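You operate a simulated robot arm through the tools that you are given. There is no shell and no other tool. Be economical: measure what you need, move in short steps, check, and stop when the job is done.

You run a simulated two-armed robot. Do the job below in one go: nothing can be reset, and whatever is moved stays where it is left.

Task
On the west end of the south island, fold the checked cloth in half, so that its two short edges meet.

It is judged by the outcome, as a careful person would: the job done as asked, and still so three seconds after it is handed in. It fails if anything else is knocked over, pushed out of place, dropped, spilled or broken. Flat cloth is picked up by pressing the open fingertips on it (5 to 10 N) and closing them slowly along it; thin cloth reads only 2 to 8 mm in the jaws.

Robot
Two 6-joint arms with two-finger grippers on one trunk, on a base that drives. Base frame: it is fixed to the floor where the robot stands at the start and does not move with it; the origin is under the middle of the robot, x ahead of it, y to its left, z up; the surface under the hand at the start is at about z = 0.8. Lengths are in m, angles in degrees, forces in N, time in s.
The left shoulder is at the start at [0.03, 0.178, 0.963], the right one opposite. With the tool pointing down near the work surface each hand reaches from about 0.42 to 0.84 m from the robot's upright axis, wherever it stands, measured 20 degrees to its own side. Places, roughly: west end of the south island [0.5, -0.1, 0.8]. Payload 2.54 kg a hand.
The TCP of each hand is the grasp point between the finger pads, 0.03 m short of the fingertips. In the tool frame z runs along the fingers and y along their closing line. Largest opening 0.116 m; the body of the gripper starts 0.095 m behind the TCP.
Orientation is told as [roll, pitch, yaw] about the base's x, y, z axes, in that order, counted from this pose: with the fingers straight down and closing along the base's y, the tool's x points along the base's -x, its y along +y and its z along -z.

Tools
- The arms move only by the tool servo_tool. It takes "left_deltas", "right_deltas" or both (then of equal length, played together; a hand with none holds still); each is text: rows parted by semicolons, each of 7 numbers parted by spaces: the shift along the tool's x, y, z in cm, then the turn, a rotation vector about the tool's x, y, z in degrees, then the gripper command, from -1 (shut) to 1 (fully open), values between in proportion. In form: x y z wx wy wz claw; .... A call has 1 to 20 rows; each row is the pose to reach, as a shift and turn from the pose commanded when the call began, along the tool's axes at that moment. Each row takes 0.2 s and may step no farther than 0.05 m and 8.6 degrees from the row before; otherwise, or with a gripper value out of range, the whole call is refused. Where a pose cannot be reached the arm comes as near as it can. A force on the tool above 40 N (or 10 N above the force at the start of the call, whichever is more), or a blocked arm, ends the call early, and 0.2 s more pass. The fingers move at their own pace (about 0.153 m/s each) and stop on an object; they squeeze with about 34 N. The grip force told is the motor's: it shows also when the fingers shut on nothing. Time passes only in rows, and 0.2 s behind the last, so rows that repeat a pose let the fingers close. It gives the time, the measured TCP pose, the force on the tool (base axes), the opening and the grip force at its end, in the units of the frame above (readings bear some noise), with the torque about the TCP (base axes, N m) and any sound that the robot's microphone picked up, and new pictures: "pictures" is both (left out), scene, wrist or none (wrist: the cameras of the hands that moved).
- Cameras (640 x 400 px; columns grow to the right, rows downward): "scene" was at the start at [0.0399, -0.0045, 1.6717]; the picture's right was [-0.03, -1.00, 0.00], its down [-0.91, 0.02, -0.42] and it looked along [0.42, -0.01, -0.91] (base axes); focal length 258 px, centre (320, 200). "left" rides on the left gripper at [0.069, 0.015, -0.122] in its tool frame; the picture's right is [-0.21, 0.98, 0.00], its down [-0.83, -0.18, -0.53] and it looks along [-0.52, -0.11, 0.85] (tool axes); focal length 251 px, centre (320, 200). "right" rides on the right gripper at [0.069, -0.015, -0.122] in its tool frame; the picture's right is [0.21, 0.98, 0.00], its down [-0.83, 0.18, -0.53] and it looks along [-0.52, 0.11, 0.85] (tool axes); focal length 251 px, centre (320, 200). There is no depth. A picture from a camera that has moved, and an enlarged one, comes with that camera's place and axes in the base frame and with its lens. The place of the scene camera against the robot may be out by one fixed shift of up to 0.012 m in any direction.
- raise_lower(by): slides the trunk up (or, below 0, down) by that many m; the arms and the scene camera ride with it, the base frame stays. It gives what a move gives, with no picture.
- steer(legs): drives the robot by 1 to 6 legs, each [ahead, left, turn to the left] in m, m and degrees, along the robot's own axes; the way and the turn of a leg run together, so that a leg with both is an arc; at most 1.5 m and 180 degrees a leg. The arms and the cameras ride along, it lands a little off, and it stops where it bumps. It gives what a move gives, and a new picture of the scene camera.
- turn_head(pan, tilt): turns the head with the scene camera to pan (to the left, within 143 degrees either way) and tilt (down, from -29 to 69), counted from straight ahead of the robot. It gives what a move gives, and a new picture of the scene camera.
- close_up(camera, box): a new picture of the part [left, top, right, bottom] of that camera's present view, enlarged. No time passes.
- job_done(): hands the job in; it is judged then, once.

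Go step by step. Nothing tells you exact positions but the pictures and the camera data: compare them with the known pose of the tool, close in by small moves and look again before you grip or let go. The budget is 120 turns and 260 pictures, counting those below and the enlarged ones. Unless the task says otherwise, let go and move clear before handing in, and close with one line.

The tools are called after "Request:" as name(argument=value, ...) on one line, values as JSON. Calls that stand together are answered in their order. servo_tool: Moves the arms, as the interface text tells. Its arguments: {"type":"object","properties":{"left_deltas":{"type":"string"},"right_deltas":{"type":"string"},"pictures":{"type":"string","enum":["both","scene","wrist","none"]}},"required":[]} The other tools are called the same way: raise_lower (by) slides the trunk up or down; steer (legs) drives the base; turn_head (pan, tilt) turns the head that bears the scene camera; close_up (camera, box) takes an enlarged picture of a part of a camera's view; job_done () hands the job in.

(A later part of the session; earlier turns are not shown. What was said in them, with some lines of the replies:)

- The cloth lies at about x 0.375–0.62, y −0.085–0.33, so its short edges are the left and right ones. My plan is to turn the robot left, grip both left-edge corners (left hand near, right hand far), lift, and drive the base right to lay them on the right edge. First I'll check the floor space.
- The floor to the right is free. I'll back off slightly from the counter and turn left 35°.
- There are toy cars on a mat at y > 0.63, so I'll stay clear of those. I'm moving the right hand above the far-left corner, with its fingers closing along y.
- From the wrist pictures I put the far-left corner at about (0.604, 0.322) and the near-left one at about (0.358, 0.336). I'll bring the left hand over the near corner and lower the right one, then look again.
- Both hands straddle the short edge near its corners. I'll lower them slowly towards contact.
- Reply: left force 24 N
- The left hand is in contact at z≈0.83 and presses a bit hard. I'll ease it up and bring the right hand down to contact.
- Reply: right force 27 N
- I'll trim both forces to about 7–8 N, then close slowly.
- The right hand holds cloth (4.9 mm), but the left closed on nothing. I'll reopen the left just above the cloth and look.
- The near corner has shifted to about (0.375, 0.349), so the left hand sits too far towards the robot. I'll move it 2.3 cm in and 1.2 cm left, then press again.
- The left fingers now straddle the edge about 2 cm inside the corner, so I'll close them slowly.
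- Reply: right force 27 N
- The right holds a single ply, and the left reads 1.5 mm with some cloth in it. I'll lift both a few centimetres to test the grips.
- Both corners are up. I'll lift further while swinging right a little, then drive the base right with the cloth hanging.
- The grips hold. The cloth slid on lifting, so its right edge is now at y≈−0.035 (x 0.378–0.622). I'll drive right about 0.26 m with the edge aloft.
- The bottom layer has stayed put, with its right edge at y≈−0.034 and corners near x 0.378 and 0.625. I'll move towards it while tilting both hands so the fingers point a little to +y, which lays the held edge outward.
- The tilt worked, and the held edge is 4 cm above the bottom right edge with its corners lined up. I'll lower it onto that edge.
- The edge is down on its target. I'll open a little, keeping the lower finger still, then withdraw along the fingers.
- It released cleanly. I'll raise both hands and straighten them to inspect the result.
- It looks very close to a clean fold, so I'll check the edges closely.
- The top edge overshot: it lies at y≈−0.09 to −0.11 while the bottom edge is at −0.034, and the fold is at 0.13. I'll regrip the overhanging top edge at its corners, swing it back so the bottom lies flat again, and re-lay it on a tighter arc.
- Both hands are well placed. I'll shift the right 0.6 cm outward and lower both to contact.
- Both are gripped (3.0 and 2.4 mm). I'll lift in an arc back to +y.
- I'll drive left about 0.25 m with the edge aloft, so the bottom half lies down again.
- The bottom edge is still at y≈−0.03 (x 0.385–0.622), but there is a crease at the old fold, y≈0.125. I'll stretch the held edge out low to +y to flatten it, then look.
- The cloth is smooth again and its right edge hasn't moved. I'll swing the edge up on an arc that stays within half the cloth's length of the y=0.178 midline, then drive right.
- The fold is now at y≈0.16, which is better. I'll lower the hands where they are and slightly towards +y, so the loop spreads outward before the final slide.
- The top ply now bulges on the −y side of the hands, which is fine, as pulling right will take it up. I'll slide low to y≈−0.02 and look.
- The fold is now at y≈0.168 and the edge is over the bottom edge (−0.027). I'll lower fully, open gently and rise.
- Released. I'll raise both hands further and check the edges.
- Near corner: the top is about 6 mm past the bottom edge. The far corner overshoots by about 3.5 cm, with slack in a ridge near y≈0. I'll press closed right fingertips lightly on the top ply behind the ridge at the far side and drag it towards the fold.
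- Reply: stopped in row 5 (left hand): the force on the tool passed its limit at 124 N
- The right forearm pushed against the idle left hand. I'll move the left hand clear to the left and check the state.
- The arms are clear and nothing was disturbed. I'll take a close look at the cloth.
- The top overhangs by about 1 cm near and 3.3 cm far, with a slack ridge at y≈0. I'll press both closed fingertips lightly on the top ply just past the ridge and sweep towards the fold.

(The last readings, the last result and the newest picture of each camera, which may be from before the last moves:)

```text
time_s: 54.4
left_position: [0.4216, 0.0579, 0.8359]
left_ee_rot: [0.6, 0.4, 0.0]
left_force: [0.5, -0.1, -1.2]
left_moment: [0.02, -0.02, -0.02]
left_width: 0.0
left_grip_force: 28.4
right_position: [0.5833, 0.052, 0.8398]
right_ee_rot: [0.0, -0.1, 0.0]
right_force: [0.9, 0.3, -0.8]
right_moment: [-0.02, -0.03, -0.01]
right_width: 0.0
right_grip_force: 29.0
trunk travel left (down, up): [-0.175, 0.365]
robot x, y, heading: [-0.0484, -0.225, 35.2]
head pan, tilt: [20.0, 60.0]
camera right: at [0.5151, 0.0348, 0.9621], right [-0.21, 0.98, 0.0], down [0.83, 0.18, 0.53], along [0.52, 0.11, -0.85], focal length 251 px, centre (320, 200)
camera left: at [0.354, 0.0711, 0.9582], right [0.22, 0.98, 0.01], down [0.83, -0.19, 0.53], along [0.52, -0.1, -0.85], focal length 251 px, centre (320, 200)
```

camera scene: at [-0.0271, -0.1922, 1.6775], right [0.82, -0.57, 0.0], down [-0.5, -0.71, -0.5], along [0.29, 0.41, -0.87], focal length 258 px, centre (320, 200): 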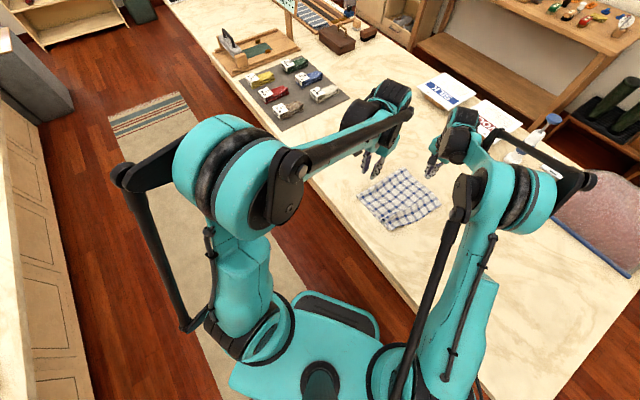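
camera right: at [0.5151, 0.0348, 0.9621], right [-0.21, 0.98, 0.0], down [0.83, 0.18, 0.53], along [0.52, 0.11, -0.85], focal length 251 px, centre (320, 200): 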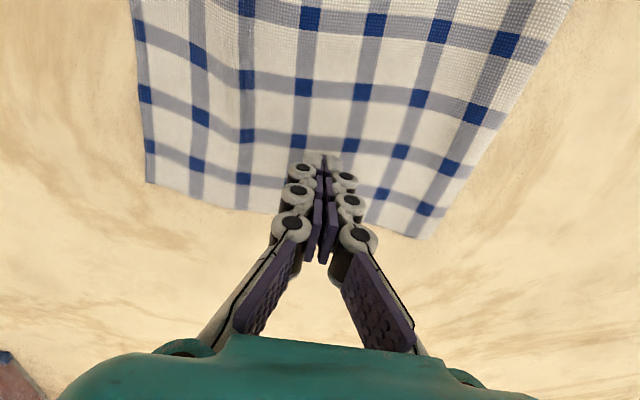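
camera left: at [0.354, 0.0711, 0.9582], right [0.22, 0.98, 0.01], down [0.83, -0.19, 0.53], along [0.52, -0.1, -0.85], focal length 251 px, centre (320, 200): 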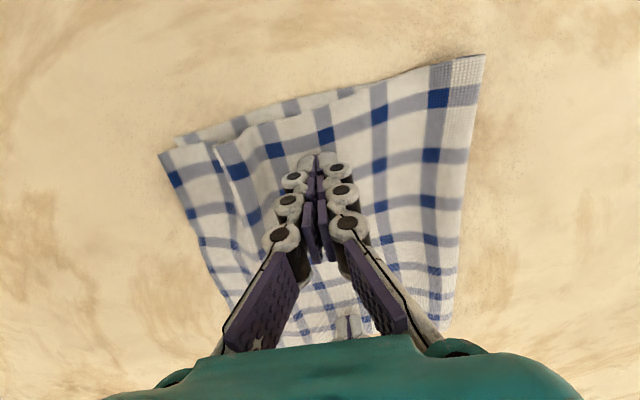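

Request:
servo_tool(left_deltas="0 0 0.25 0 0 0 -1; 0 0 0.45 0 0 0 -1; 0 0 0.45 0 0 0 -1", right_deltas="0 0 0.4 0 0 0 -1; 0 0 0.8 0 0 0 -1; 0 0 0.85 0 0 0 -1", pictures="none")

```text
time_s: 55.2
left_position: [0.4196, 0.0597, 0.8311]
left_ee_rot: [0.6, 0.4, 0.0]
left_force: [-1.0, 1.0, -0.5]
left_moment: [-0.01, -0.02, -0.03]
left_width: 0.0001
left_grip_force: 28.4
right_position: [0.5841, 0.0489, 0.8328]
right_ee_rot: [-0.1, 0.1, 0.0]
right_force: [-0.3, -0.8, 1.1]
right_moment: [0.01, 0.01, 0.01]
right_width: 0.0
right_grip_force: 28.4
trunk travel left (down, up): [-0.175, 0.365]
robot x, y, heading: [-0.0508, -0.2273, 34.9]
head pan, tilt: [20.0, 60.0]
```

Request:
servo_tool(left_deltas="0 0 0.1 0 0 0 -1; 0 0 0.22 0 0 0 -1", right_deltas="0 0 0.2 0 0 0 -1; 0 0 0.38 0 0 0 -1", pictures="none")

```text
time_s: 55.8
left_position: [0.4185, 0.0593, 0.8313]
left_ee_rot: [0.7, 0.5, 0.0]
left_force: [-0.1, 0.3, -0.1]
left_moment: [0.03, 0.02, 0.04]
left_width: 0.0001
left_grip_force: 29.0
right_position: [0.5837, 0.051, 0.8291]
right_ee_rot: [0.0, -0.1, -0.1]
right_force: [2.6, 0.2, 12.9]
right_moment: [-0.01, -0.05, 0.02]
right_width: 0.0
right_grip_force: 29.2
trunk travel left (down, up): [-0.175, 0.365]
robot x, y, heading: [-0.0497, -0.2265, 35.0]
head pan, tilt: [20.0, 60.0]
```

Request:
servo_tool(left_deltas="0 0 0.15 0 0 0 -1; 0 0.5 0.15 0 0 0 -1; 0 1 0.15 0 0 0 -1; 0 1.5 0.15 0 0 0 -1; 0 2 0.15 0 0 0 -1; 0 2.5 0.15 0 0 0 -1; 0 3 0.15 0 0 0 -1", right_deltas="0 0 -0.03 0 0 0 -1; 0 0.7 -0.03 0 0 0 -1; 0 1.4 -0.03 0 0 0 -1; 0 2.1 -0.03 0 0 0 -1; 0 2.8 -0.03 0 0 0 -1; 0 3.5 -0.03 0 0 0 -1; 0 4.2 -0.03 0 0 0 -1", pictures="wrist")

```text
time_s: 57.4
left_position: [0.4197, 0.0899, 0.8293]
left_ee_rot: [0.8, 0.3, 0.1]
left_force: [0.2, -0.2, 0.3]
left_moment: [-0.03, 0.0, 0.01]
left_width: 0.0001
left_grip_force: 28.3
right_position: [0.5841, 0.093, 0.8296]
right_ee_rot: [-0.1, 0.0, -0.1]
right_force: [0.0, -2.8, 8.5]
right_moment: [-0.04, 0.01, -0.01]
right_width: 0.0
right_grip_force: 28.6
trunk travel left (down, up): [-0.175, 0.365]
robot x, y, heading: [-0.0497, -0.2251, 34.9]
head pan, tilt: [20.0, 60.0]
camera right: at [0.5149, 0.0774, 0.951], right [-0.21, 0.98, 0.0], down [0.83, 0.18, 0.53], along [0.52, 0.11, -0.85], focal length 251 px, centre (320, 200)
camera left: at [0.3516, 0.1028, 0.952], right [0.21, 0.98, 0.01], down [0.83, -0.19, 0.53], along [0.52, -0.1, -0.85], focal length 251 px, centre (320, 200)
```

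right: 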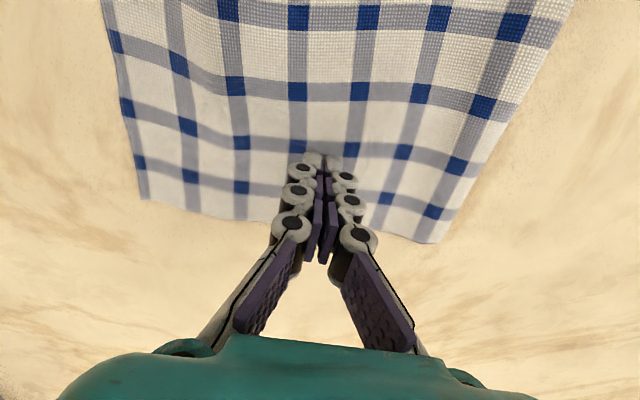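
left: 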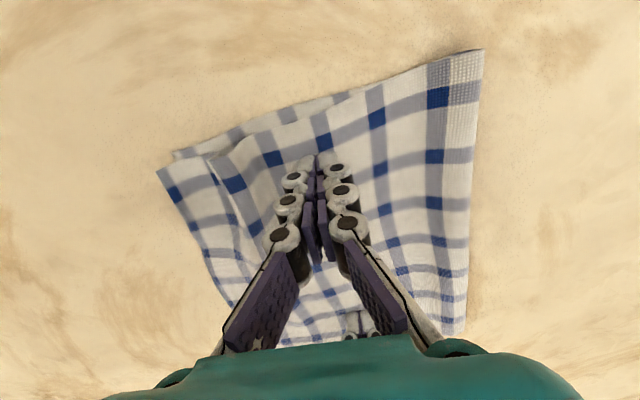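

The sweep moved both plies together by about 3 cm, so the cloth is still folded but not better aligned. I'll go up, look, and regrip the top edge corners to align them.

Request:
servo_tool(left_deltas="0 0 -3 0 0 0 -1; 0 -3 -6 0 0 0 -0.7; 0 -7 -8 0 0 0 -0.48; 0 -10 -8 0 0 0 -0.48", right_deltas="0 0 -3 0 0 0 -1; 0 -3 -6 0 0 0 -0.7; 0 -7 -8 0 0 0 -0.48; -2 -12 -8 0 0 0 -0.48", pictures="wrist")

```text
refused: row 4 steps farther than a row can; nothing moved
```

Request:
servo_tool(left_deltas="0 0 -3 0 0 0 -1; 0 -3 -6 0 0 0 -0.7; 0 -7 -8 0 0 0 -0.48; 0 -10 -8 0 0 0 -0.48; 0 -10 -8 0 0 0 -0.48", right_deltas="0 0 -3 0 0 0 -1; 0 -3 -6 0 0 0 -0.7; 0 -7 -8 0 0 0 -0.48; -1 -11 -8 0 0 0 -0.48; -2 -13 -8 0 0 0 -0.48", pictures="wrist")

```text
time_s: 58.6
left_position: [0.4203, -0.0127, 0.9086]
left_ee_rot: [0.7, 0.4, 0.0]
left_force: [-0.2, 0.3, 0.1]
left_moment: [0.04, 0.0, 0.01]
left_width: 0.0303
left_grip_force: 0.2
right_position: [0.6046, -0.0375, 0.9077]
right_ee_rot: [0.0, 0.1, -0.1]
right_force: [0.6, 0.2, 0.3]
right_moment: [0.02, 0.0, -0.03]
right_width: 0.0304
right_grip_force: 0.1
trunk travel left (down, up): [-0.175, 0.365]
robot x, y, heading: [-0.0514, -0.226, 35.0]
head pan, tilt: [20.0, 60.0]
camera right: at [0.5355, -0.053, 1.0298], right [-0.21, 0.98, 0.0], down [0.83, 0.18, 0.53], along [0.52, 0.11, -0.85], focal length 251 px, centre (320, 200)
camera left: at [0.3532, 0.0017, 1.0307], right [0.21, 0.98, 0.01], down [0.83, -0.19, 0.53], along [0.52, -0.1, -0.85], focal length 251 px, centre (320, 200)
```

right: 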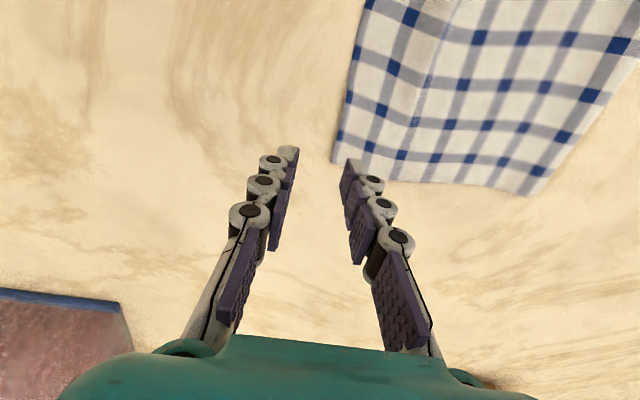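
left: 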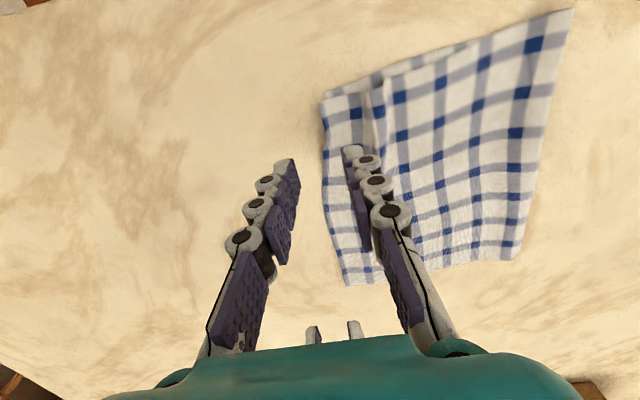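

Now the far top corner (0.630, −0.020) overhangs the bottom edge by about 2–2.5 cm, and the near one is nearly aligned. The left hand will hold the near end down while the right regrips just the far top corner.

Request:
servo_tool(left_deltas="0 2 1 0 0 0 -1; 0 3.3 3 0 0 0 -1; 0 3.3 5.5 0 0 0 -1; 0 3.3 7.2 0 0 0 -1; 0 3.3 7.8 0 0 0 -1; 0 3.3 8 0 0 0 -1", right_deltas="-0.2 1 1 0 0 0 -0.65; -0.35 1.95 2.5 0 0 0 -0.65; -0.35 1.95 4 0 0 0 -0.65; -0.35 1.95 5.5 0 0 0 -0.65; -0.35 1.95 6.2 0 0 0 -0.65; -0.35 1.95 6.5 0 0 0 -0.65", pictures="wrist")

Request:
close_up(camera="right", box=[220, 70, 460, 220])

```text
time_s: 60.0
left_position: [0.4178, 0.0202, 0.8297]
left_ee_rot: [0.7, 0.4, -0.1]
left_force: [4.3, 0.7, 24.5]
left_moment: [-0.09, 0.01, 0.02]
left_width: 0.0
left_grip_force: 28.7
right_position: [0.6076, -0.0174, 0.8447]
right_ee_rot: [0.1, 0.0, 0.0]
right_force: [0.7, 0.2, 0.1]
right_moment: [-0.04, -0.02, 0.01]
right_width: 0.0201
right_grip_force: 0.1
trunk travel left (down, up): [-0.175, 0.365]
robot x, y, heading: [-0.0538, -0.2304, 35.1]
head pan, tilt: [20.0, 60.0]
camera right: at [0.5382, -0.0344, 0.9666], right [-0.21, 0.98, 0.0], down [0.83, 0.18, 0.53], along [0.52, 0.11, -0.84], focal length 251 px, centre (320, 200)
camera left: at [0.3508, 0.0336, 0.9517], right [0.21, 0.98, 0.01], down [0.83, -0.19, 0.53], along [0.52, -0.1, -0.85], focal length 251 px, centre (320, 200)
```

right: 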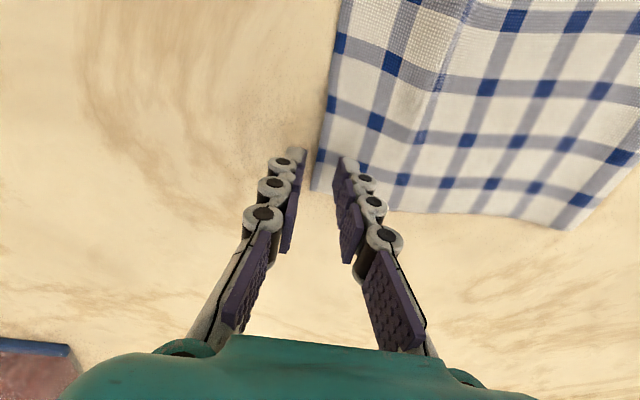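
left: 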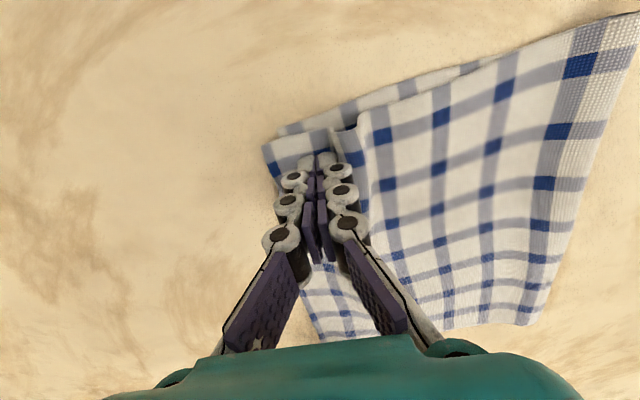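

```text
2.67 times, centred on (340, 145) of right
camera zoom: at [0.5382, -0.0344, 0.9666], right [-0.21, 0.98, 0.0], down [0.83, 0.18, 0.53], along [0.52, 0.11, -0.84], focal length 670 px, centre (267, 347)
```

zoom: 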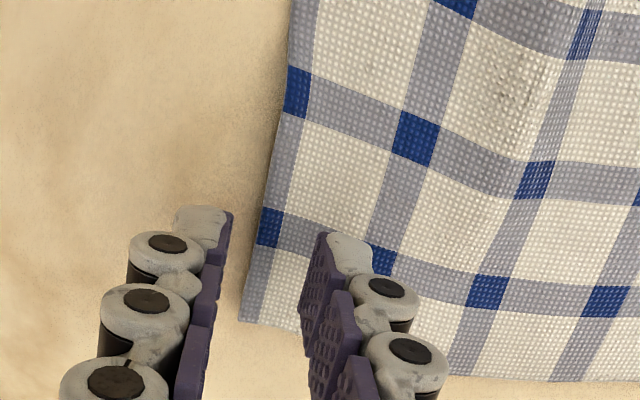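

Request:
servo_tool(left_deltas="0 0 -0.05 0 0 0 -1; 0 0 -0.05 0 0 0 -1; 0 0 -0.05 0 0 0 -1; 0 0 -0.05 0 0 0 -1; 0 0 -0.05 0 0 0 -1; 0 0 -0.05 0 0 0 -1; 0 0 -0.05 0 0 0 -1; 0 0 -0.05 0 0 0 -1; 0 0 -0.05 0 0 0 -1; 0 0 -0.05 0 0 0 -1", right_deltas="0 0 0.7 0 0 0 -0.65; 0 0 1.2 0 0 0 -0.65; 0 0 1.45 0 0 0 -0.65; 0 0 1.47 0 0 0 -0.7; 0 0 1.5 0 0 0 -0.77; 0 0 1.53 0 0 0 -0.84; 0 0 1.55 0 0 0 -0.91; 0 0 1.55 0 0 0 -0.98; 0 0 1.55 0 0 0 -1; 0 0 1.55 0 0 0 -1", pictures="wrist")

```text
time_s: 62.2
left_position: [0.4158, 0.0203, 0.8302]
left_ee_rot: [0.7, 0.2, -0.1]
left_force: [1.0, -0.3, -0.2]
left_moment: [0.01, -0.04, 0.0]
left_width: 0.0
left_grip_force: 28.2
right_position: [0.6047, -0.0169, 0.8314]
right_ee_rot: [0.0, -0.1, -0.1]
right_force: [-1.7, 7.3, 39.2]
right_moment: [0.5, -0.13, 0.05]
right_width: 0.0052
right_grip_force: 33.4
trunk travel left (down, up): [-0.175, 0.365]
robot x, y, heading: [-0.0502, -0.2262, 34.9]
head pan, tilt: [20.0, 60.0]
camera right: at [0.5357, -0.0339, 0.952], right [-0.21, 0.98, 0.0], down [0.82, 0.18, 0.54], along [0.52, 0.11, -0.84], focal length 251 px, centre (320, 200)
camera left: at [0.3489, 0.034, 0.9528], right [0.21, 0.98, 0.01], down [0.83, -0.19, 0.53], along [0.52, -0.1, -0.85], focal length 251 px, centre (320, 200)
```

right: 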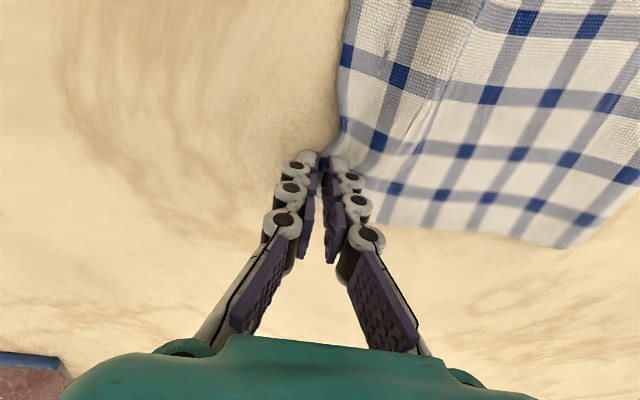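
left: 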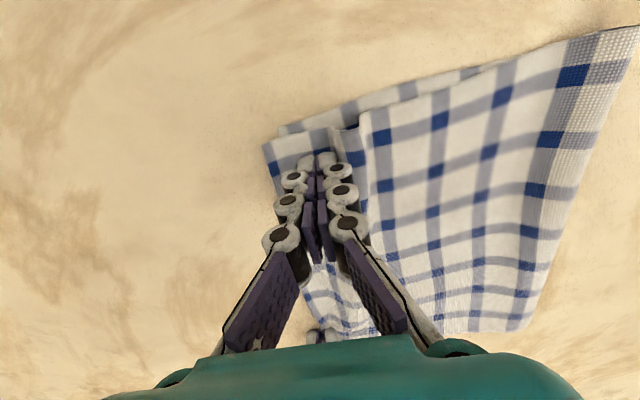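

The right grips 5 mm. I'll lift it 3 cm to see whether it holds only the top ply.

Request:
servo_tool(right_deltas="0 0 -1 0 0 0 -1; 0 0.3 -2 0 0 0 -1; 0 0.6 -3 0 0 0 -1; 0 0.6 -3.5 0 0 0 -1", pictures="wrist")

Request:
close_up(camera="right", box=[220, 40, 520, 227])

Request:
close_up(camera="scene", box=[340, 130, 480, 240])

```text
time_s: 63.2
left_position: [0.4184, 0.0208, 0.8282]
left_ee_rot: [0.7, 0.4, 0.0]
left_force: [-2.5, 0.1, 13.6]
left_moment: [-0.03, 0.16, -0.02]
left_width: 0.0
left_grip_force: 28.9
right_position: [0.6058, -0.011, 0.8634]
right_ee_rot: [0.0, -0.1, 0.0]
right_force: [-0.2, 0.3, -0.9]
right_moment: [0.02, 0.02, 0.01]
right_width: 0.002
right_grip_force: 28.2
trunk travel left (down, up): [-0.175, 0.365]
robot x, y, heading: [-0.0527, -0.2303, 35.1]
head pan, tilt: [20.0, 60.0]
camera right: at [0.5379, -0.0284, 0.9856], right [-0.21, 0.98, 0.0], down [0.83, 0.18, 0.53], along [0.52, 0.11, -0.84], focal length 251 px, centre (320, 200)
```

right: 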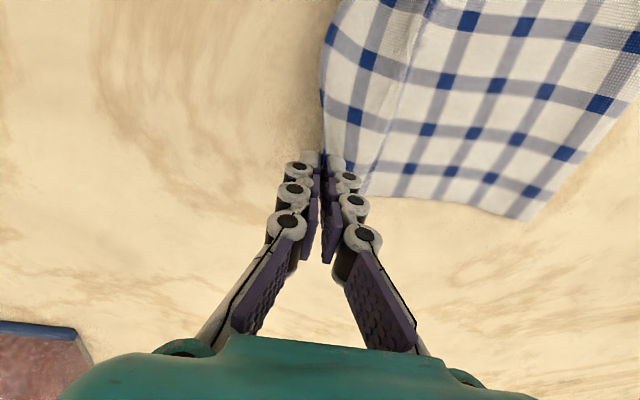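

```text
2.13 times, centred on (370, 134) of right
camera zoom: at [0.5379, -0.0284, 0.9856], right [-0.21, 0.98, 0.0], down [0.83, 0.18, 0.53], along [0.52, 0.11, -0.84], focal length 536 px, centre (213, 342)
```

zoom: 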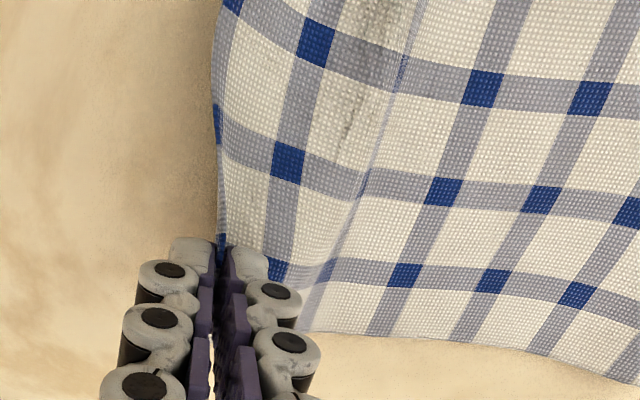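

```text
3.64 times, centred on (410, 185) of scene
camera zoom: at [-0.0283, -0.1938, 1.6775], right [0.82, -0.57, 0.0], down [-0.5, -0.71, -0.5], along [0.29, 0.41, -0.87], focal length 940 px, centre (-7, 254)
```

zoom: 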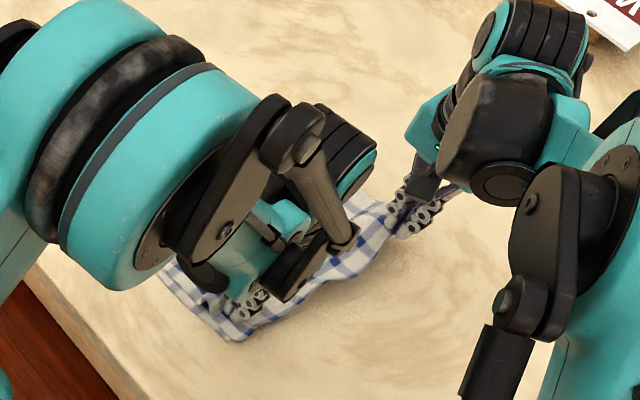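

I'll move the held far corner 4 cm towards +y to expose the bottom edge.

Request:
servo_tool(right_deltas="0 1.5 -1 0 0 0 -1; 0 3 -2 0 0 0 -1; 0 5 -2.5 0 0 0 -1; 0 5 -2.5 0 0 0 -1", pictures="wrist")

Request:
close_up(camera="left", box=[220, 80, 640, 350])

```text
time_s: 64.2
left_position: [0.4186, 0.0196, 0.8297]
left_ee_rot: [0.7, 0.4, 0.0]
left_force: [-1.8, -0.3, 13.6]
left_moment: [-0.09, 0.13, 0.03]
left_width: 0.0
left_grip_force: 28.5
right_position: [0.6076, 0.0375, 0.8889]
right_ee_rot: [0.0, -0.2, -0.2]
right_force: [0.4, 0.6, 2.0]
right_moment: [-0.01, 0.01, -0.02]
right_width: 0.0043
right_grip_force: 30.1
trunk travel left (down, up): [-0.175, 0.365]
robot x, y, heading: [-0.0521, -0.228, 35.3]
head pan, tilt: [20.0, 60.0]
camera right: at [0.5391, 0.0213, 1.0107], right [-0.21, 0.98, 0.0], down [0.83, 0.18, 0.53], along [0.52, 0.11, -0.84], focal length 251 px, centre (320, 200)
```

right: 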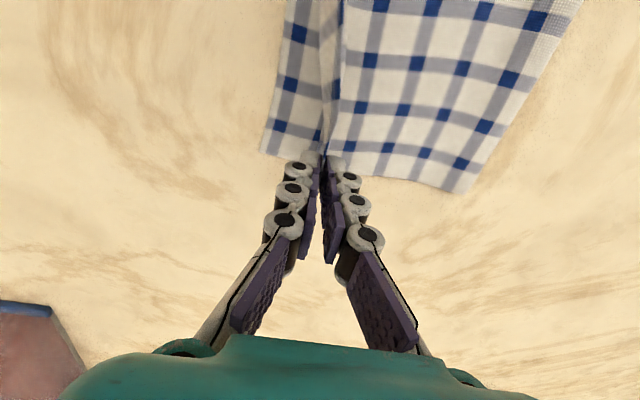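

```text
1.48 times, centred on (430, 215) of left
camera zoom: at [0.3507, 0.034, 0.9519], right [0.21, 0.98, 0.01], down [0.83, -0.19, 0.53], along [0.52, -0.1, -0.85], focal length 372 px, centre (157, 178)
```

zoom: 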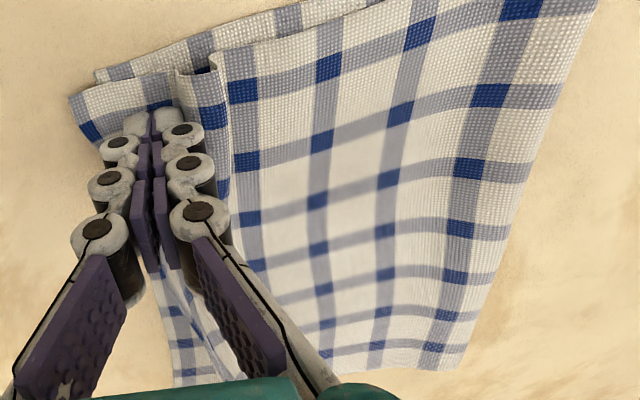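

Only the top ply is held. The bottom far corner is at (0.630, −0.012), so the edges were already within about 1 cm. I'll lay the corner back directly on it.

Request:
servo_tool(right_deltas="0 -1.5 0.3 0 0 0 -1; 0 -3 1 0 0 0 -1; 0 -4.2 2.2 0 0 0 -1; 0 -4.4 3.6 0 0 0 -1; 0 -4.4 4.7 0 0 0 -1; 0 -4.4 5.1 0 0 0 -1; 0 -4.4 5.1 0 0 0 -0.92; 0 -4.4 5.1 0 0 0 -0.84; 0 -4.4 5.1 0 0 0 -0.76; 0 -4.4 4.5 0 0 0 -0.7; 0 -4.4 3 0 0 0 -0.7; 0 -4.4 0 0 0 0 -0.7; 0 -4.4 -4 0 0 0 -0.7", pictures="wrist")

Request:
close_up(camera="right", box=[280, 0, 600, 200])

Request:
close_up(camera="left", box=[220, 80, 640, 350])

```text
time_s: 67.0
left_position: [0.4186, 0.0201, 0.8293]
left_ee_rot: [0.7, 0.3, 0.0]
left_force: [-2.3, -1.2, 13.6]
left_moment: [-0.09, 0.13, -0.05]
left_width: 0.0002
left_grip_force: 28.5
right_position: [0.6054, -0.0056, 0.9284]
right_ee_rot: [0.0, 0.0, 0.0]
right_force: [0.6, -0.1, 0.1]
right_moment: [0.01, 0.0, 0.01]
right_width: 0.0175
right_grip_force: 0.0
trunk travel left (down, up): [-0.175, 0.365]
robot x, y, heading: [-0.0496, -0.2271, 35.0]
head pan, tilt: [20.0, 60.0]
camera right: at [0.5379, -0.0213, 1.0506], right [-0.21, 0.98, 0.0], down [0.83, 0.18, 0.53], along [0.52, 0.11, -0.85], focal length 251 px, centre (320, 200)
```

right: 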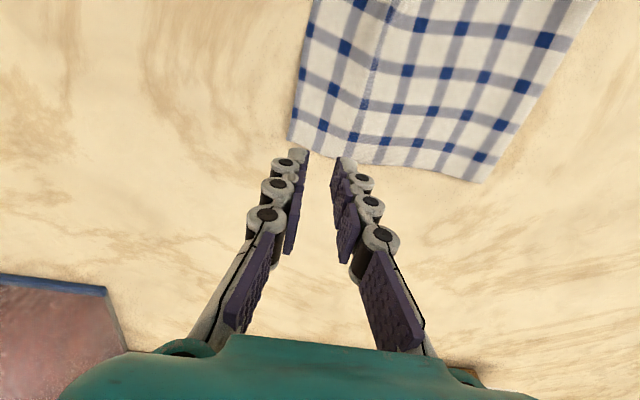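

```text
2.00 times, centred on (440, 100) of right
camera zoom: at [0.5379, -0.0213, 1.0506], right [-0.21, 0.98, 0.0], down [0.83, 0.18, 0.53], along [0.52, 0.11, -0.85], focal length 503 px, centre (80, 400)
```

zoom: 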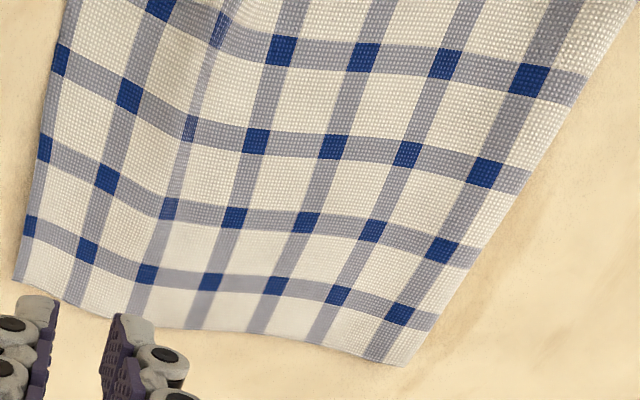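

```text
1.48 times, centred on (430, 215) of left
camera zoom: at [0.3507, 0.034, 0.9518], right [0.21, 0.98, 0.01], down [0.83, -0.19, 0.53], along [0.52, -0.1, -0.85], focal length 372 px, centre (157, 178)
```

zoom: 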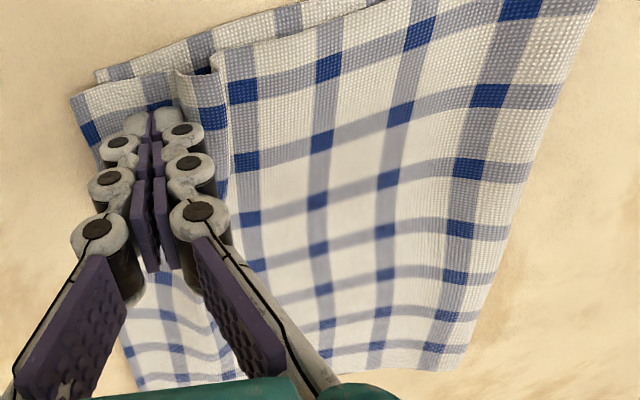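

On release, the edge springs out about 3 cm beyond the fingertips, so the far corner now overhangs about 2.5 cm. I'll regrip it the same way and set it down 3 cm further in to compensate.

Request:
servo_tool(right_deltas="0 -1.5 2 0 0 0 -0.65; 0 -2.85 5 0 0 0 -0.65; 0 -2.85 8 0 0 0 -0.65; 0 -2.85 9.3 0 0 0 -0.65; 0 -2.85 9.75 0 0 0 -0.65; 0 -2.85 9.8 0 0 0 -0.7; 0 -2.85 9.82 0 0 0 -0.77; 0 -2.85 9.84 0 0 0 -0.84; 0 -2.85 9.86 0 0 0 -0.91; 0 -2.85 9.86 0 0 0 -0.98; 0 -2.85 9.86 0 0 0 -1; 0 -2.85 9.86 0 0 0 -1", pictures="wrist")

```text
time_s: 69.6
left_position: [0.4175, 0.0209, 0.8296]
left_ee_rot: [0.6, 0.4, 0.0]
left_force: [-1.4, -0.7, 13.8]
left_moment: [-0.05, 0.16, -0.02]
left_width: 0.0002
left_grip_force: 28.8
right_position: [0.6073, -0.0342, 0.8294]
right_ee_rot: [0.0, 0.0, -0.1]
right_force: [-0.5, 0.0, -0.3]
right_moment: [0.02, 0.0, -0.02]
right_width: 0.0
right_grip_force: 28.4
trunk travel left (down, up): [-0.175, 0.365]
robot x, y, heading: [-0.0491, -0.2254, 35.1]
head pan, tilt: [20.0, 60.0]
camera right: at [0.5382, -0.0509, 0.9515], right [-0.21, 0.98, 0.0], down [0.83, 0.18, 0.53], along [0.52, 0.11, -0.84], focal length 251 px, centre (320, 200)
```

right: 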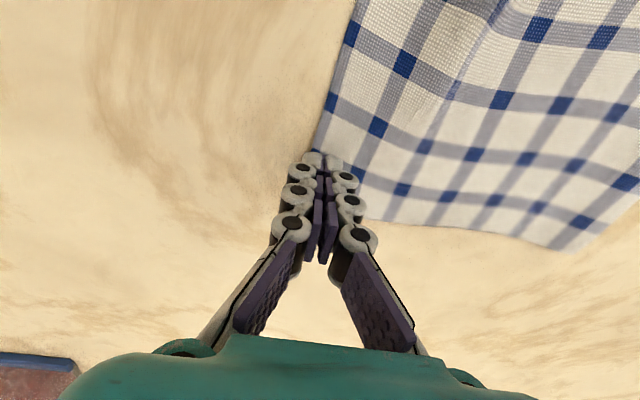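

It missed, so I'll reopen slightly further inward and press a bit more.

Request:
servo_tool(right_deltas="0 0 -1 0 0 0 -1; 0 0.5 -1 0 0 0 -0.57; 0 0.5 -1 0 0 0 -0.57; 0 0.5 -0.4 0 0 0 -0.57; 0 0.5 0 0 0 0 -0.57; 0 0.5 0.05 0 0 0 -0.57", pictures="wrist")

```text
time_s: 71.0
left_position: [0.4186, 0.0203, 0.8277]
left_ee_rot: [0.7, 0.3, -0.1]
left_force: [0.3, -1.6, 3.5]
left_moment: [-0.05, 0.0, 0.03]
left_width: 0.0
left_grip_force: 28.4
right_position: [0.6046, -0.0291, 0.83]
right_ee_rot: [0.1, -0.1, 0.0]
right_force: [-1.3, 3.7, 23.3]
right_moment: [0.13, -0.01, -0.02]
right_width: 0.0264
right_grip_force: 1.2
trunk travel left (down, up): [-0.175, 0.365]
robot x, y, heading: [-0.0509, -0.226, 35.0]
head pan, tilt: [20.0, 60.0]
camera right: at [0.5371, -0.0447, 0.9516], right [-0.21, 0.98, 0.0], down [0.83, 0.18, 0.54], along [0.52, 0.11, -0.84], focal length 251 px, centre (320, 200)
```

right: 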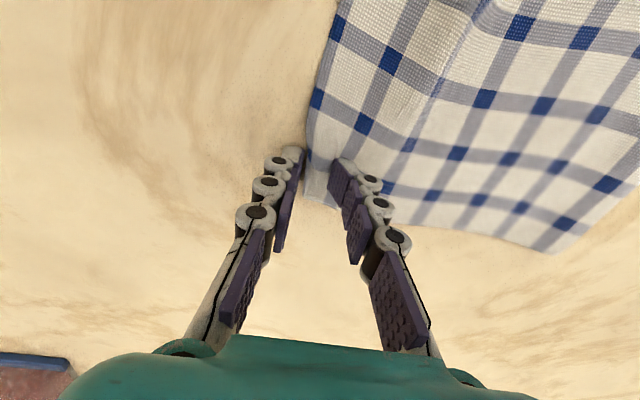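

Request:
servo_tool(right_deltas="0 0 -0.04 0 0 0 -0.62; 0 0 -0.03 0 0 0 -0.68; 0 0 -0.02 0 0 0 -0.74; 0 0 0 0 0 0 -0.8; 0 0 0.02 0 0 0 -0.86; 0 0 0.04 0 0 0 -0.92; 0 0 0.04 0 0 0 -0.98; 0 0 0.04 0 0 0 -1; 0 0 0.04 0 0 0 -1; 0 0 -1 0 0 0 -1; 0 0.5 -2.5 0 0 0 -1", pictures="wrist")

```text
time_s: 73.4
left_position: [0.4177, 0.021, 0.8298]
left_ee_rot: [0.7, 0.3, 0.0]
left_force: [-1.5, 0.1, 12.8]
left_moment: [-0.03, 0.14, -0.03]
left_width: 0.0
left_grip_force: 28.3
right_position: [0.6067, -0.0236, 0.8545]
right_ee_rot: [0.0, 0.0, -0.1]
right_force: [1.4, -0.4, 4.4]
right_moment: [-0.06, -0.02, -0.02]
right_width: 0.0032
right_grip_force: 39.4
trunk travel left (down, up): [-0.175, 0.365]
robot x, y, heading: [-0.0497, -0.2282, 34.8]
head pan, tilt: [20.0, 60.0]
camera right: at [0.5382, -0.0399, 0.9766], right [-0.21, 0.98, 0.0], down [0.83, 0.18, 0.53], along [0.52, 0.11, -0.85], focal length 251 px, centre (320, 200)
```

right: 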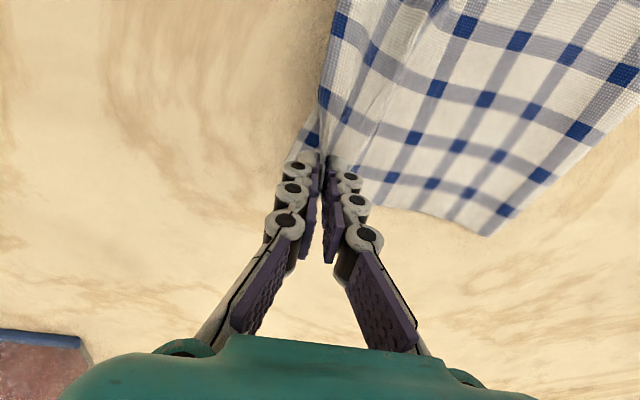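

It's held. I'll move up and in to see the bottom edge again.

Request:
servo_tool(right_deltas="0 2 -1 0 0 0 -1; 0 4 -2.5 0 0 0 -1; 0 6 -3 0 0 0 -1; 0 6 -3 0 0 0 -1", pictures="wrist")

Request:
close_up(camera="right", box=[220, 0, 540, 200])

```text
time_s: 74.4
left_position: [0.4179, 0.0208, 0.8297]
left_ee_rot: [0.7, 0.4, -0.1]
left_force: [-1.5, -0.3, 12.8]
left_moment: [-0.07, 0.11, 0.02]
left_width: 0.0001
left_grip_force: 28.4
right_position: [0.607, 0.0359, 0.8852]
right_ee_rot: [0.0, 0.0, -0.1]
right_force: [-0.6, 1.5, -1.2]
right_moment: [0.0, 0.01, -0.01]
right_width: 0.0053
right_grip_force: 31.6
trunk travel left (down, up): [-0.175, 0.365]
robot x, y, heading: [-0.0531, -0.2308, 35.2]
head pan, tilt: [20.0, 60.0]
camera right: at [0.5379, 0.0198, 1.0064], right [-0.21, 0.98, 0.0], down [0.83, 0.18, 0.53], along [0.52, 0.11, -0.85], focal length 251 px, centre (320, 200)
```

right: 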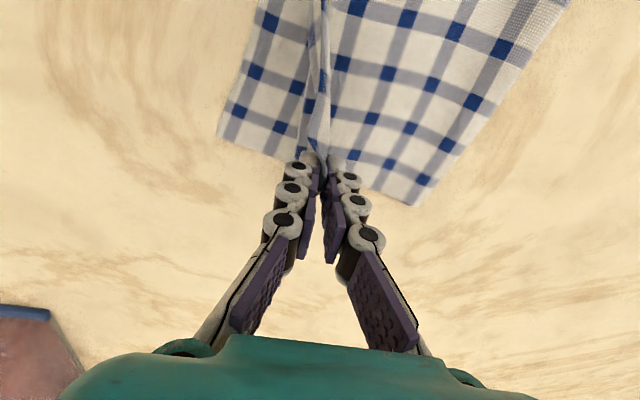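

```text
2.00 times, centred on (380, 100) of right
camera zoom: at [0.5379, 0.0198, 1.0064], right [-0.21, 0.98, 0.0], down [0.83, 0.18, 0.53], along [0.52, 0.11, -0.85], focal length 503 px, centre (200, 400)
```

zoom: 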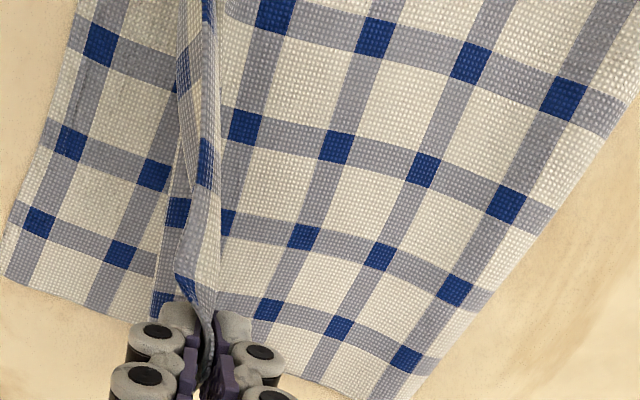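

The bottom far corner is now at about (0.62, −0.047), as it turned a little with the pinch. I'll set the top corner down to match: tips at (0.597, −0.014), allowing for the 3 cm flap.

Request:
servo_tool(right_deltas="0.2 -1.5 0.3 0 0 0 -1; 0.5 -3 1 0 0 0 -1; 0.8 -4.5 2.2 0 0 0 -1; 1 -5 3.6 0 0 0 -1; 1 -5 4.5 0 0 0 -1; 1 -5 4.8 0 0 0 -1; 1 -5 4.8 0 0 0 -0.92; 1 -5 4.8 0 0 0 -0.84; 1 -5 4.8 0 0 0 -0.76; 1 -5 4.3 0 0 0 -0.7; 1 -5 3 0 0 0 -0.7; 1 -5 0 0 0 0 -0.7; 1 -5 -4 0 0 0 -0.7", pictures="none")

Request:
servo_tool(left_deltas="0 0 -2 0 0 0 -1; 0 0 -5 0 0 0 -1; 0 0 -9 0 0 0 -1; 0 4 -12 0 0 0 -1; 2 8 -14 0 0 0 -1; 5 11 -16 0 0 0 -1", right_deltas="0 0 -1 0 0 0 -0.7; 0 0 -2 0 0 0 -0.7; 0 -2 -3 0 0 0 -0.7; 0 -5 -4 0 0 0 -0.7; 0 -8 -5 0 0 0 -0.7; 0 -11 -6 0 0 0 -0.7", pictures="both")

Request:
close_up(camera="left", box=[140, 60, 460, 290])

Request:
close_up(camera="scene", box=[340, 140, 470, 245])

```text
time_s: 77.2
left_position: [0.4183, 0.0206, 0.8294]
left_ee_rot: [0.7, 0.3, -0.1]
left_force: [-2.1, -0.2, 14.6]
left_moment: [-0.04, 0.09, -0.01]
left_width: 0.0001
left_grip_force: 28.7
right_position: [0.5952, -0.0142, 0.9235]
right_ee_rot: [0.0, 0.0, -0.1]
right_force: [0.0, 0.4, -0.7]
right_moment: [-0.01, -0.01, -0.02]
right_width: 0.0174
right_grip_force: 0.1
trunk travel left (down, up): [-0.175, 0.365]
robot x, y, heading: [-0.0521, -0.2278, 35.0]
head pan, tilt: [20.0, 60.0]
```

```text
time_s: 78.6
left_position: [0.3685, 0.1329, 0.9925]
left_ee_rot: [0.8, 0.2, 0.0]
left_force: [0.2, -0.1, 0.2]
left_moment: [-0.03, -0.07, 0.0]
left_width: 0.0
left_grip_force: 28.1
right_position: [0.5956, -0.1233, 0.9833]
right_ee_rot: [0.0, -0.1, -0.2]
right_force: [-0.9, 0.1, -0.2]
right_moment: [0.0, -0.02, -0.02]
right_width: 0.0173
right_grip_force: 0.1
trunk travel left (down, up): [-0.175, 0.365]
robot x, y, heading: [-0.047, -0.2282, 35.1]
head pan, tilt: [20.0, 60.0]
camera scene: at [-0.0289, -0.1934, 1.6775], right [0.82, -0.57, 0.0], down [-0.5, -0.71, -0.5], along [0.29, 0.41, -0.87], focal length 258 px, centre (320, 200)
camera right: at [0.5276, -0.1397, 1.1051], right [-0.21, 0.98, 0.0], down [0.83, 0.18, 0.53], along [0.52, 0.11, -0.84], focal length 251 px, centre (320, 200)
camera left: at [0.3012, 0.1464, 1.115], right [0.22, 0.98, 0.01], down [0.83, -0.19, 0.53], along [0.52, -0.1, -0.85], focal length 251 px, centre (320, 200)
```

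scene: 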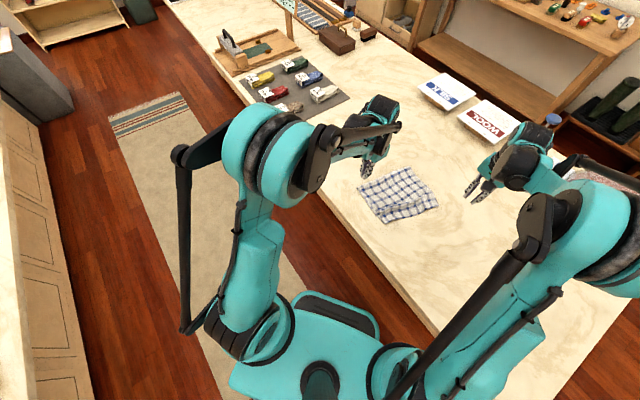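
right: 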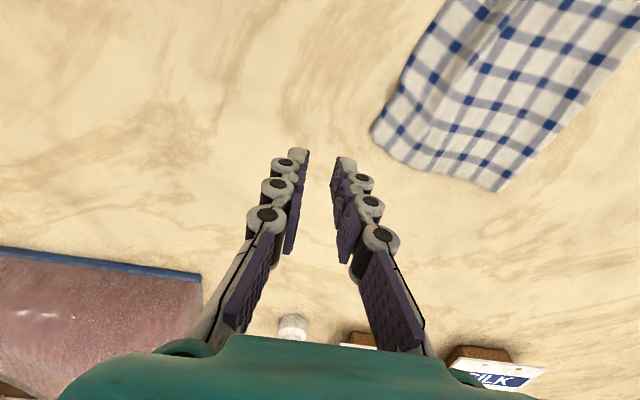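
left: 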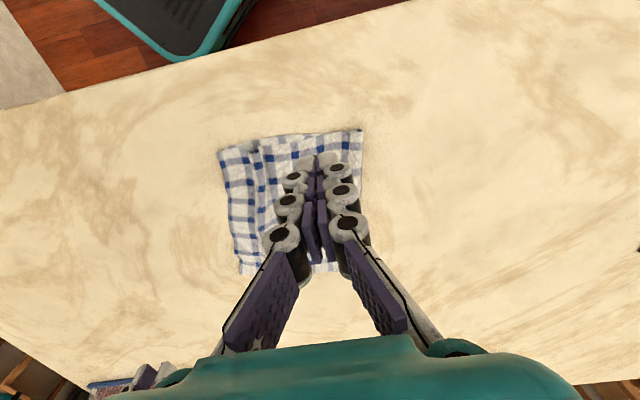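

```text
1.74 times, centred on (300, 175) of left
camera zoom: at [0.3012, 0.1464, 1.115], right [0.22, 0.98, 0.01], down [0.83, -0.19, 0.53], along [0.52, -0.1, -0.85], focal length 437 px, centre (355, 244)
```

zoom: 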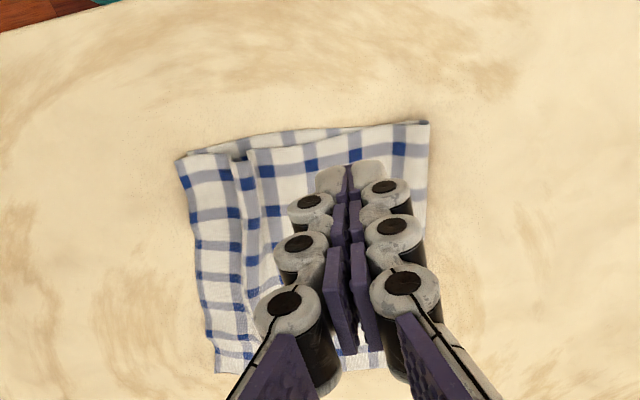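

```text
3.81 times, centred on (405, 192) of scene
camera zoom: at [-0.0289, -0.1934, 1.6775], right [0.82, -0.57, 0.0], down [-0.5, -0.71, -0.5], along [0.29, 0.41, -0.87], focal length 984 px, centre (-4, 229)
```

zoom: 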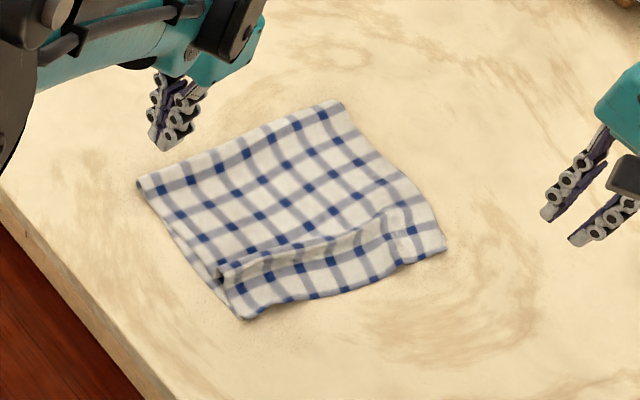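

The remaining issue is a slack ridge near the edges. I'll check the edge alignment closely.

Request:
close_up(camera="right", box=[350, 0, 640, 200])

Request:
close_up(camera="scene", box=[375, 175, 445, 227])

```text
2.00 times, centred on (495, 100) of right
camera zoom: at [0.5276, -0.1397, 1.1051], right [-0.21, 0.98, 0.0], down [0.83, 0.18, 0.53], along [0.52, 0.11, -0.84], focal length 503 px, centre (-30, 400)
```

zoom: 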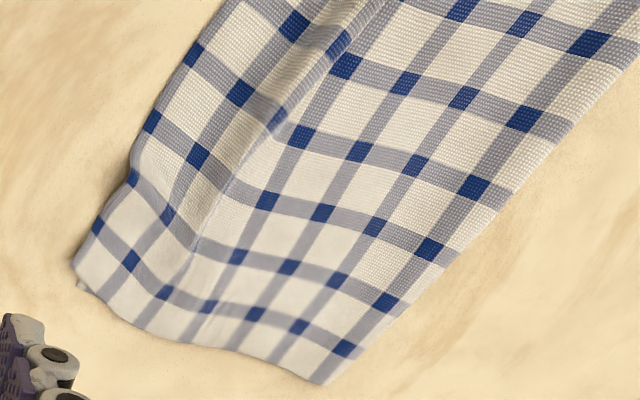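

```text
7.69 times, centred on (410, 201) of scene
camera zoom: at [-0.0289, -0.1934, 1.6775], right [0.82, -0.57, 0.0], down [-0.5, -0.71, -0.5], along [0.29, 0.41, -0.87], focal length 1988 px, centre (-372, 192)
```

zoom: 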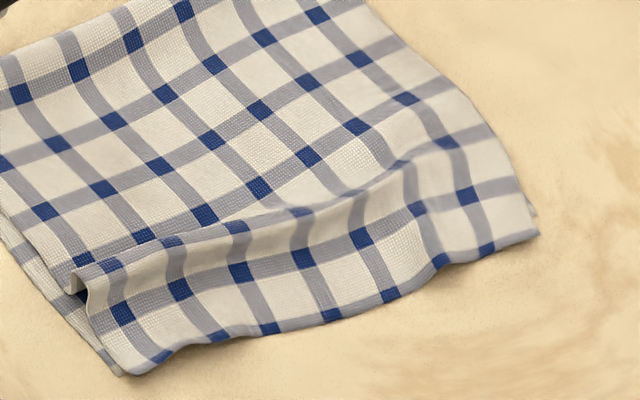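

The short edges now lie on each other to within about 1–2 cm at both corners. Only a soft ridge remains in the top ply, and working it further could spoil the alignment, so I'll leave it. I'll move both hands well clear and take a final look.

Request:
servo_tool(left_deltas="3 2 -2 0 0 0 -1; 6 4 -4 0 0 0 -1; 9 6 -5 0 0 0 -1; 12 8 -6 0 0 0 -1", right_deltas="0 -2 -2 0 0 0 -0.7; 0 -4 -4 0 0 0 -0.7; 0 -6 -5 0 0 0 -0.7; 0 -6 -5 0 0 0 -0.7", pictures="scene")

Request:
close_up(camera="left", box=[100, 60, 540, 335])

Request:
close_up(camera="scene", box=[350, 155, 450, 230])

```text
time_s: 79.6
left_position: [0.2507, 0.2104, 1.053]
left_ee_rot: [0.8, 0.4, 0.0]
left_force: [-0.3, 0.0, -0.1]
left_moment: [0.01, 0.0, 0.0]
left_width: 0.0
left_grip_force: 28.9
right_position: [0.5966, -0.1851, 1.0337]
right_ee_rot: [0.1, 0.0, -0.1]
right_force: [0.3, -0.2, -0.7]
right_moment: [-0.01, -0.02, 0.02]
right_width: 0.0174
right_grip_force: 0.1
trunk travel left (down, up): [-0.175, 0.365]
robot x, y, heading: [-0.0482, -0.2333, 35.1]
head pan, tilt: [20.0, 60.0]
camera scene: at [-0.0278, -0.1925, 1.6775], right [0.82, -0.57, 0.0], down [-0.5, -0.71, -0.5], along [0.29, 0.41, -0.87], focal length 258 px, centre (320, 200)
```

scene: 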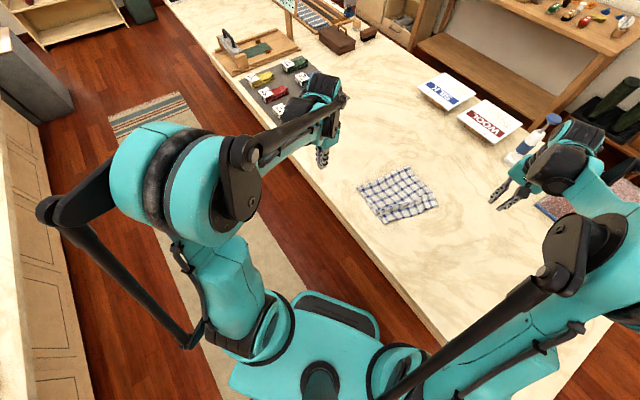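

```text
1.45 times, centred on (320, 198) of left
camera zoom: at [0.183, 0.224, 1.1759], right [0.21, 0.98, 0.01], down [0.83, -0.19, 0.53], along [0.52, -0.1, -0.85], focal length 366 px, centre (320, 204)
```

zoom: 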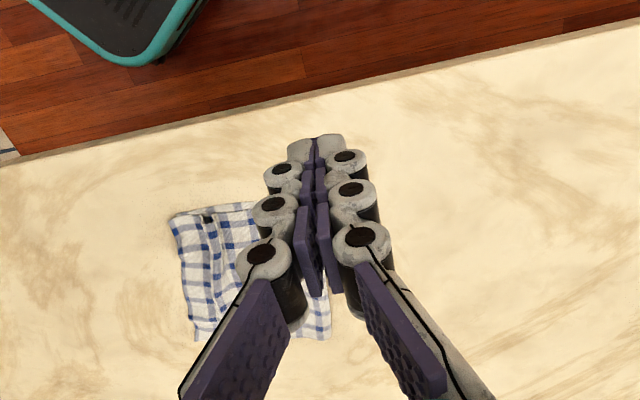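

```text
5.33 times, centred on (400, 192) of scene
camera zoom: at [-0.0278, -0.1925, 1.6775], right [0.82, -0.57, 0.0], down [-0.5, -0.71, -0.5], along [0.29, 0.41, -0.87], focal length 1378 px, centre (-107, 240)
```

zoom: 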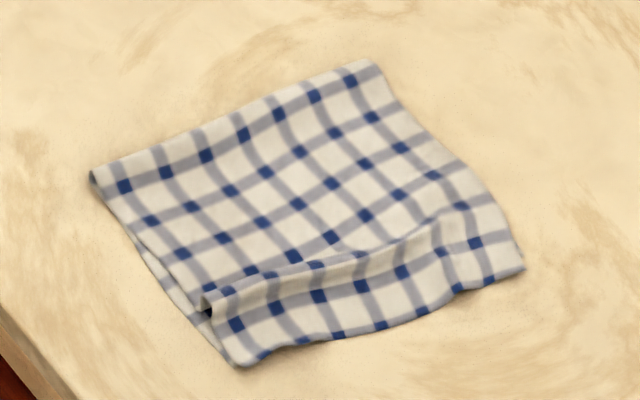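

The cloth lies folded in half with its short edges and corners together. Both hands are clear and nothing else was disturbed, so I'm handing it in.

Request:
job_done()

```text
The job is handed in.
```

The checked cloth is folded in half and handed in, with its two short edges meeting to within about 1–2 cm. A soft ridge remains in the top layer near those edges. The folded cloth also sits a few centimetres from where it lay and is turned slightly. The two arms bumped once in mid-air, but nothing else on the counter moved.
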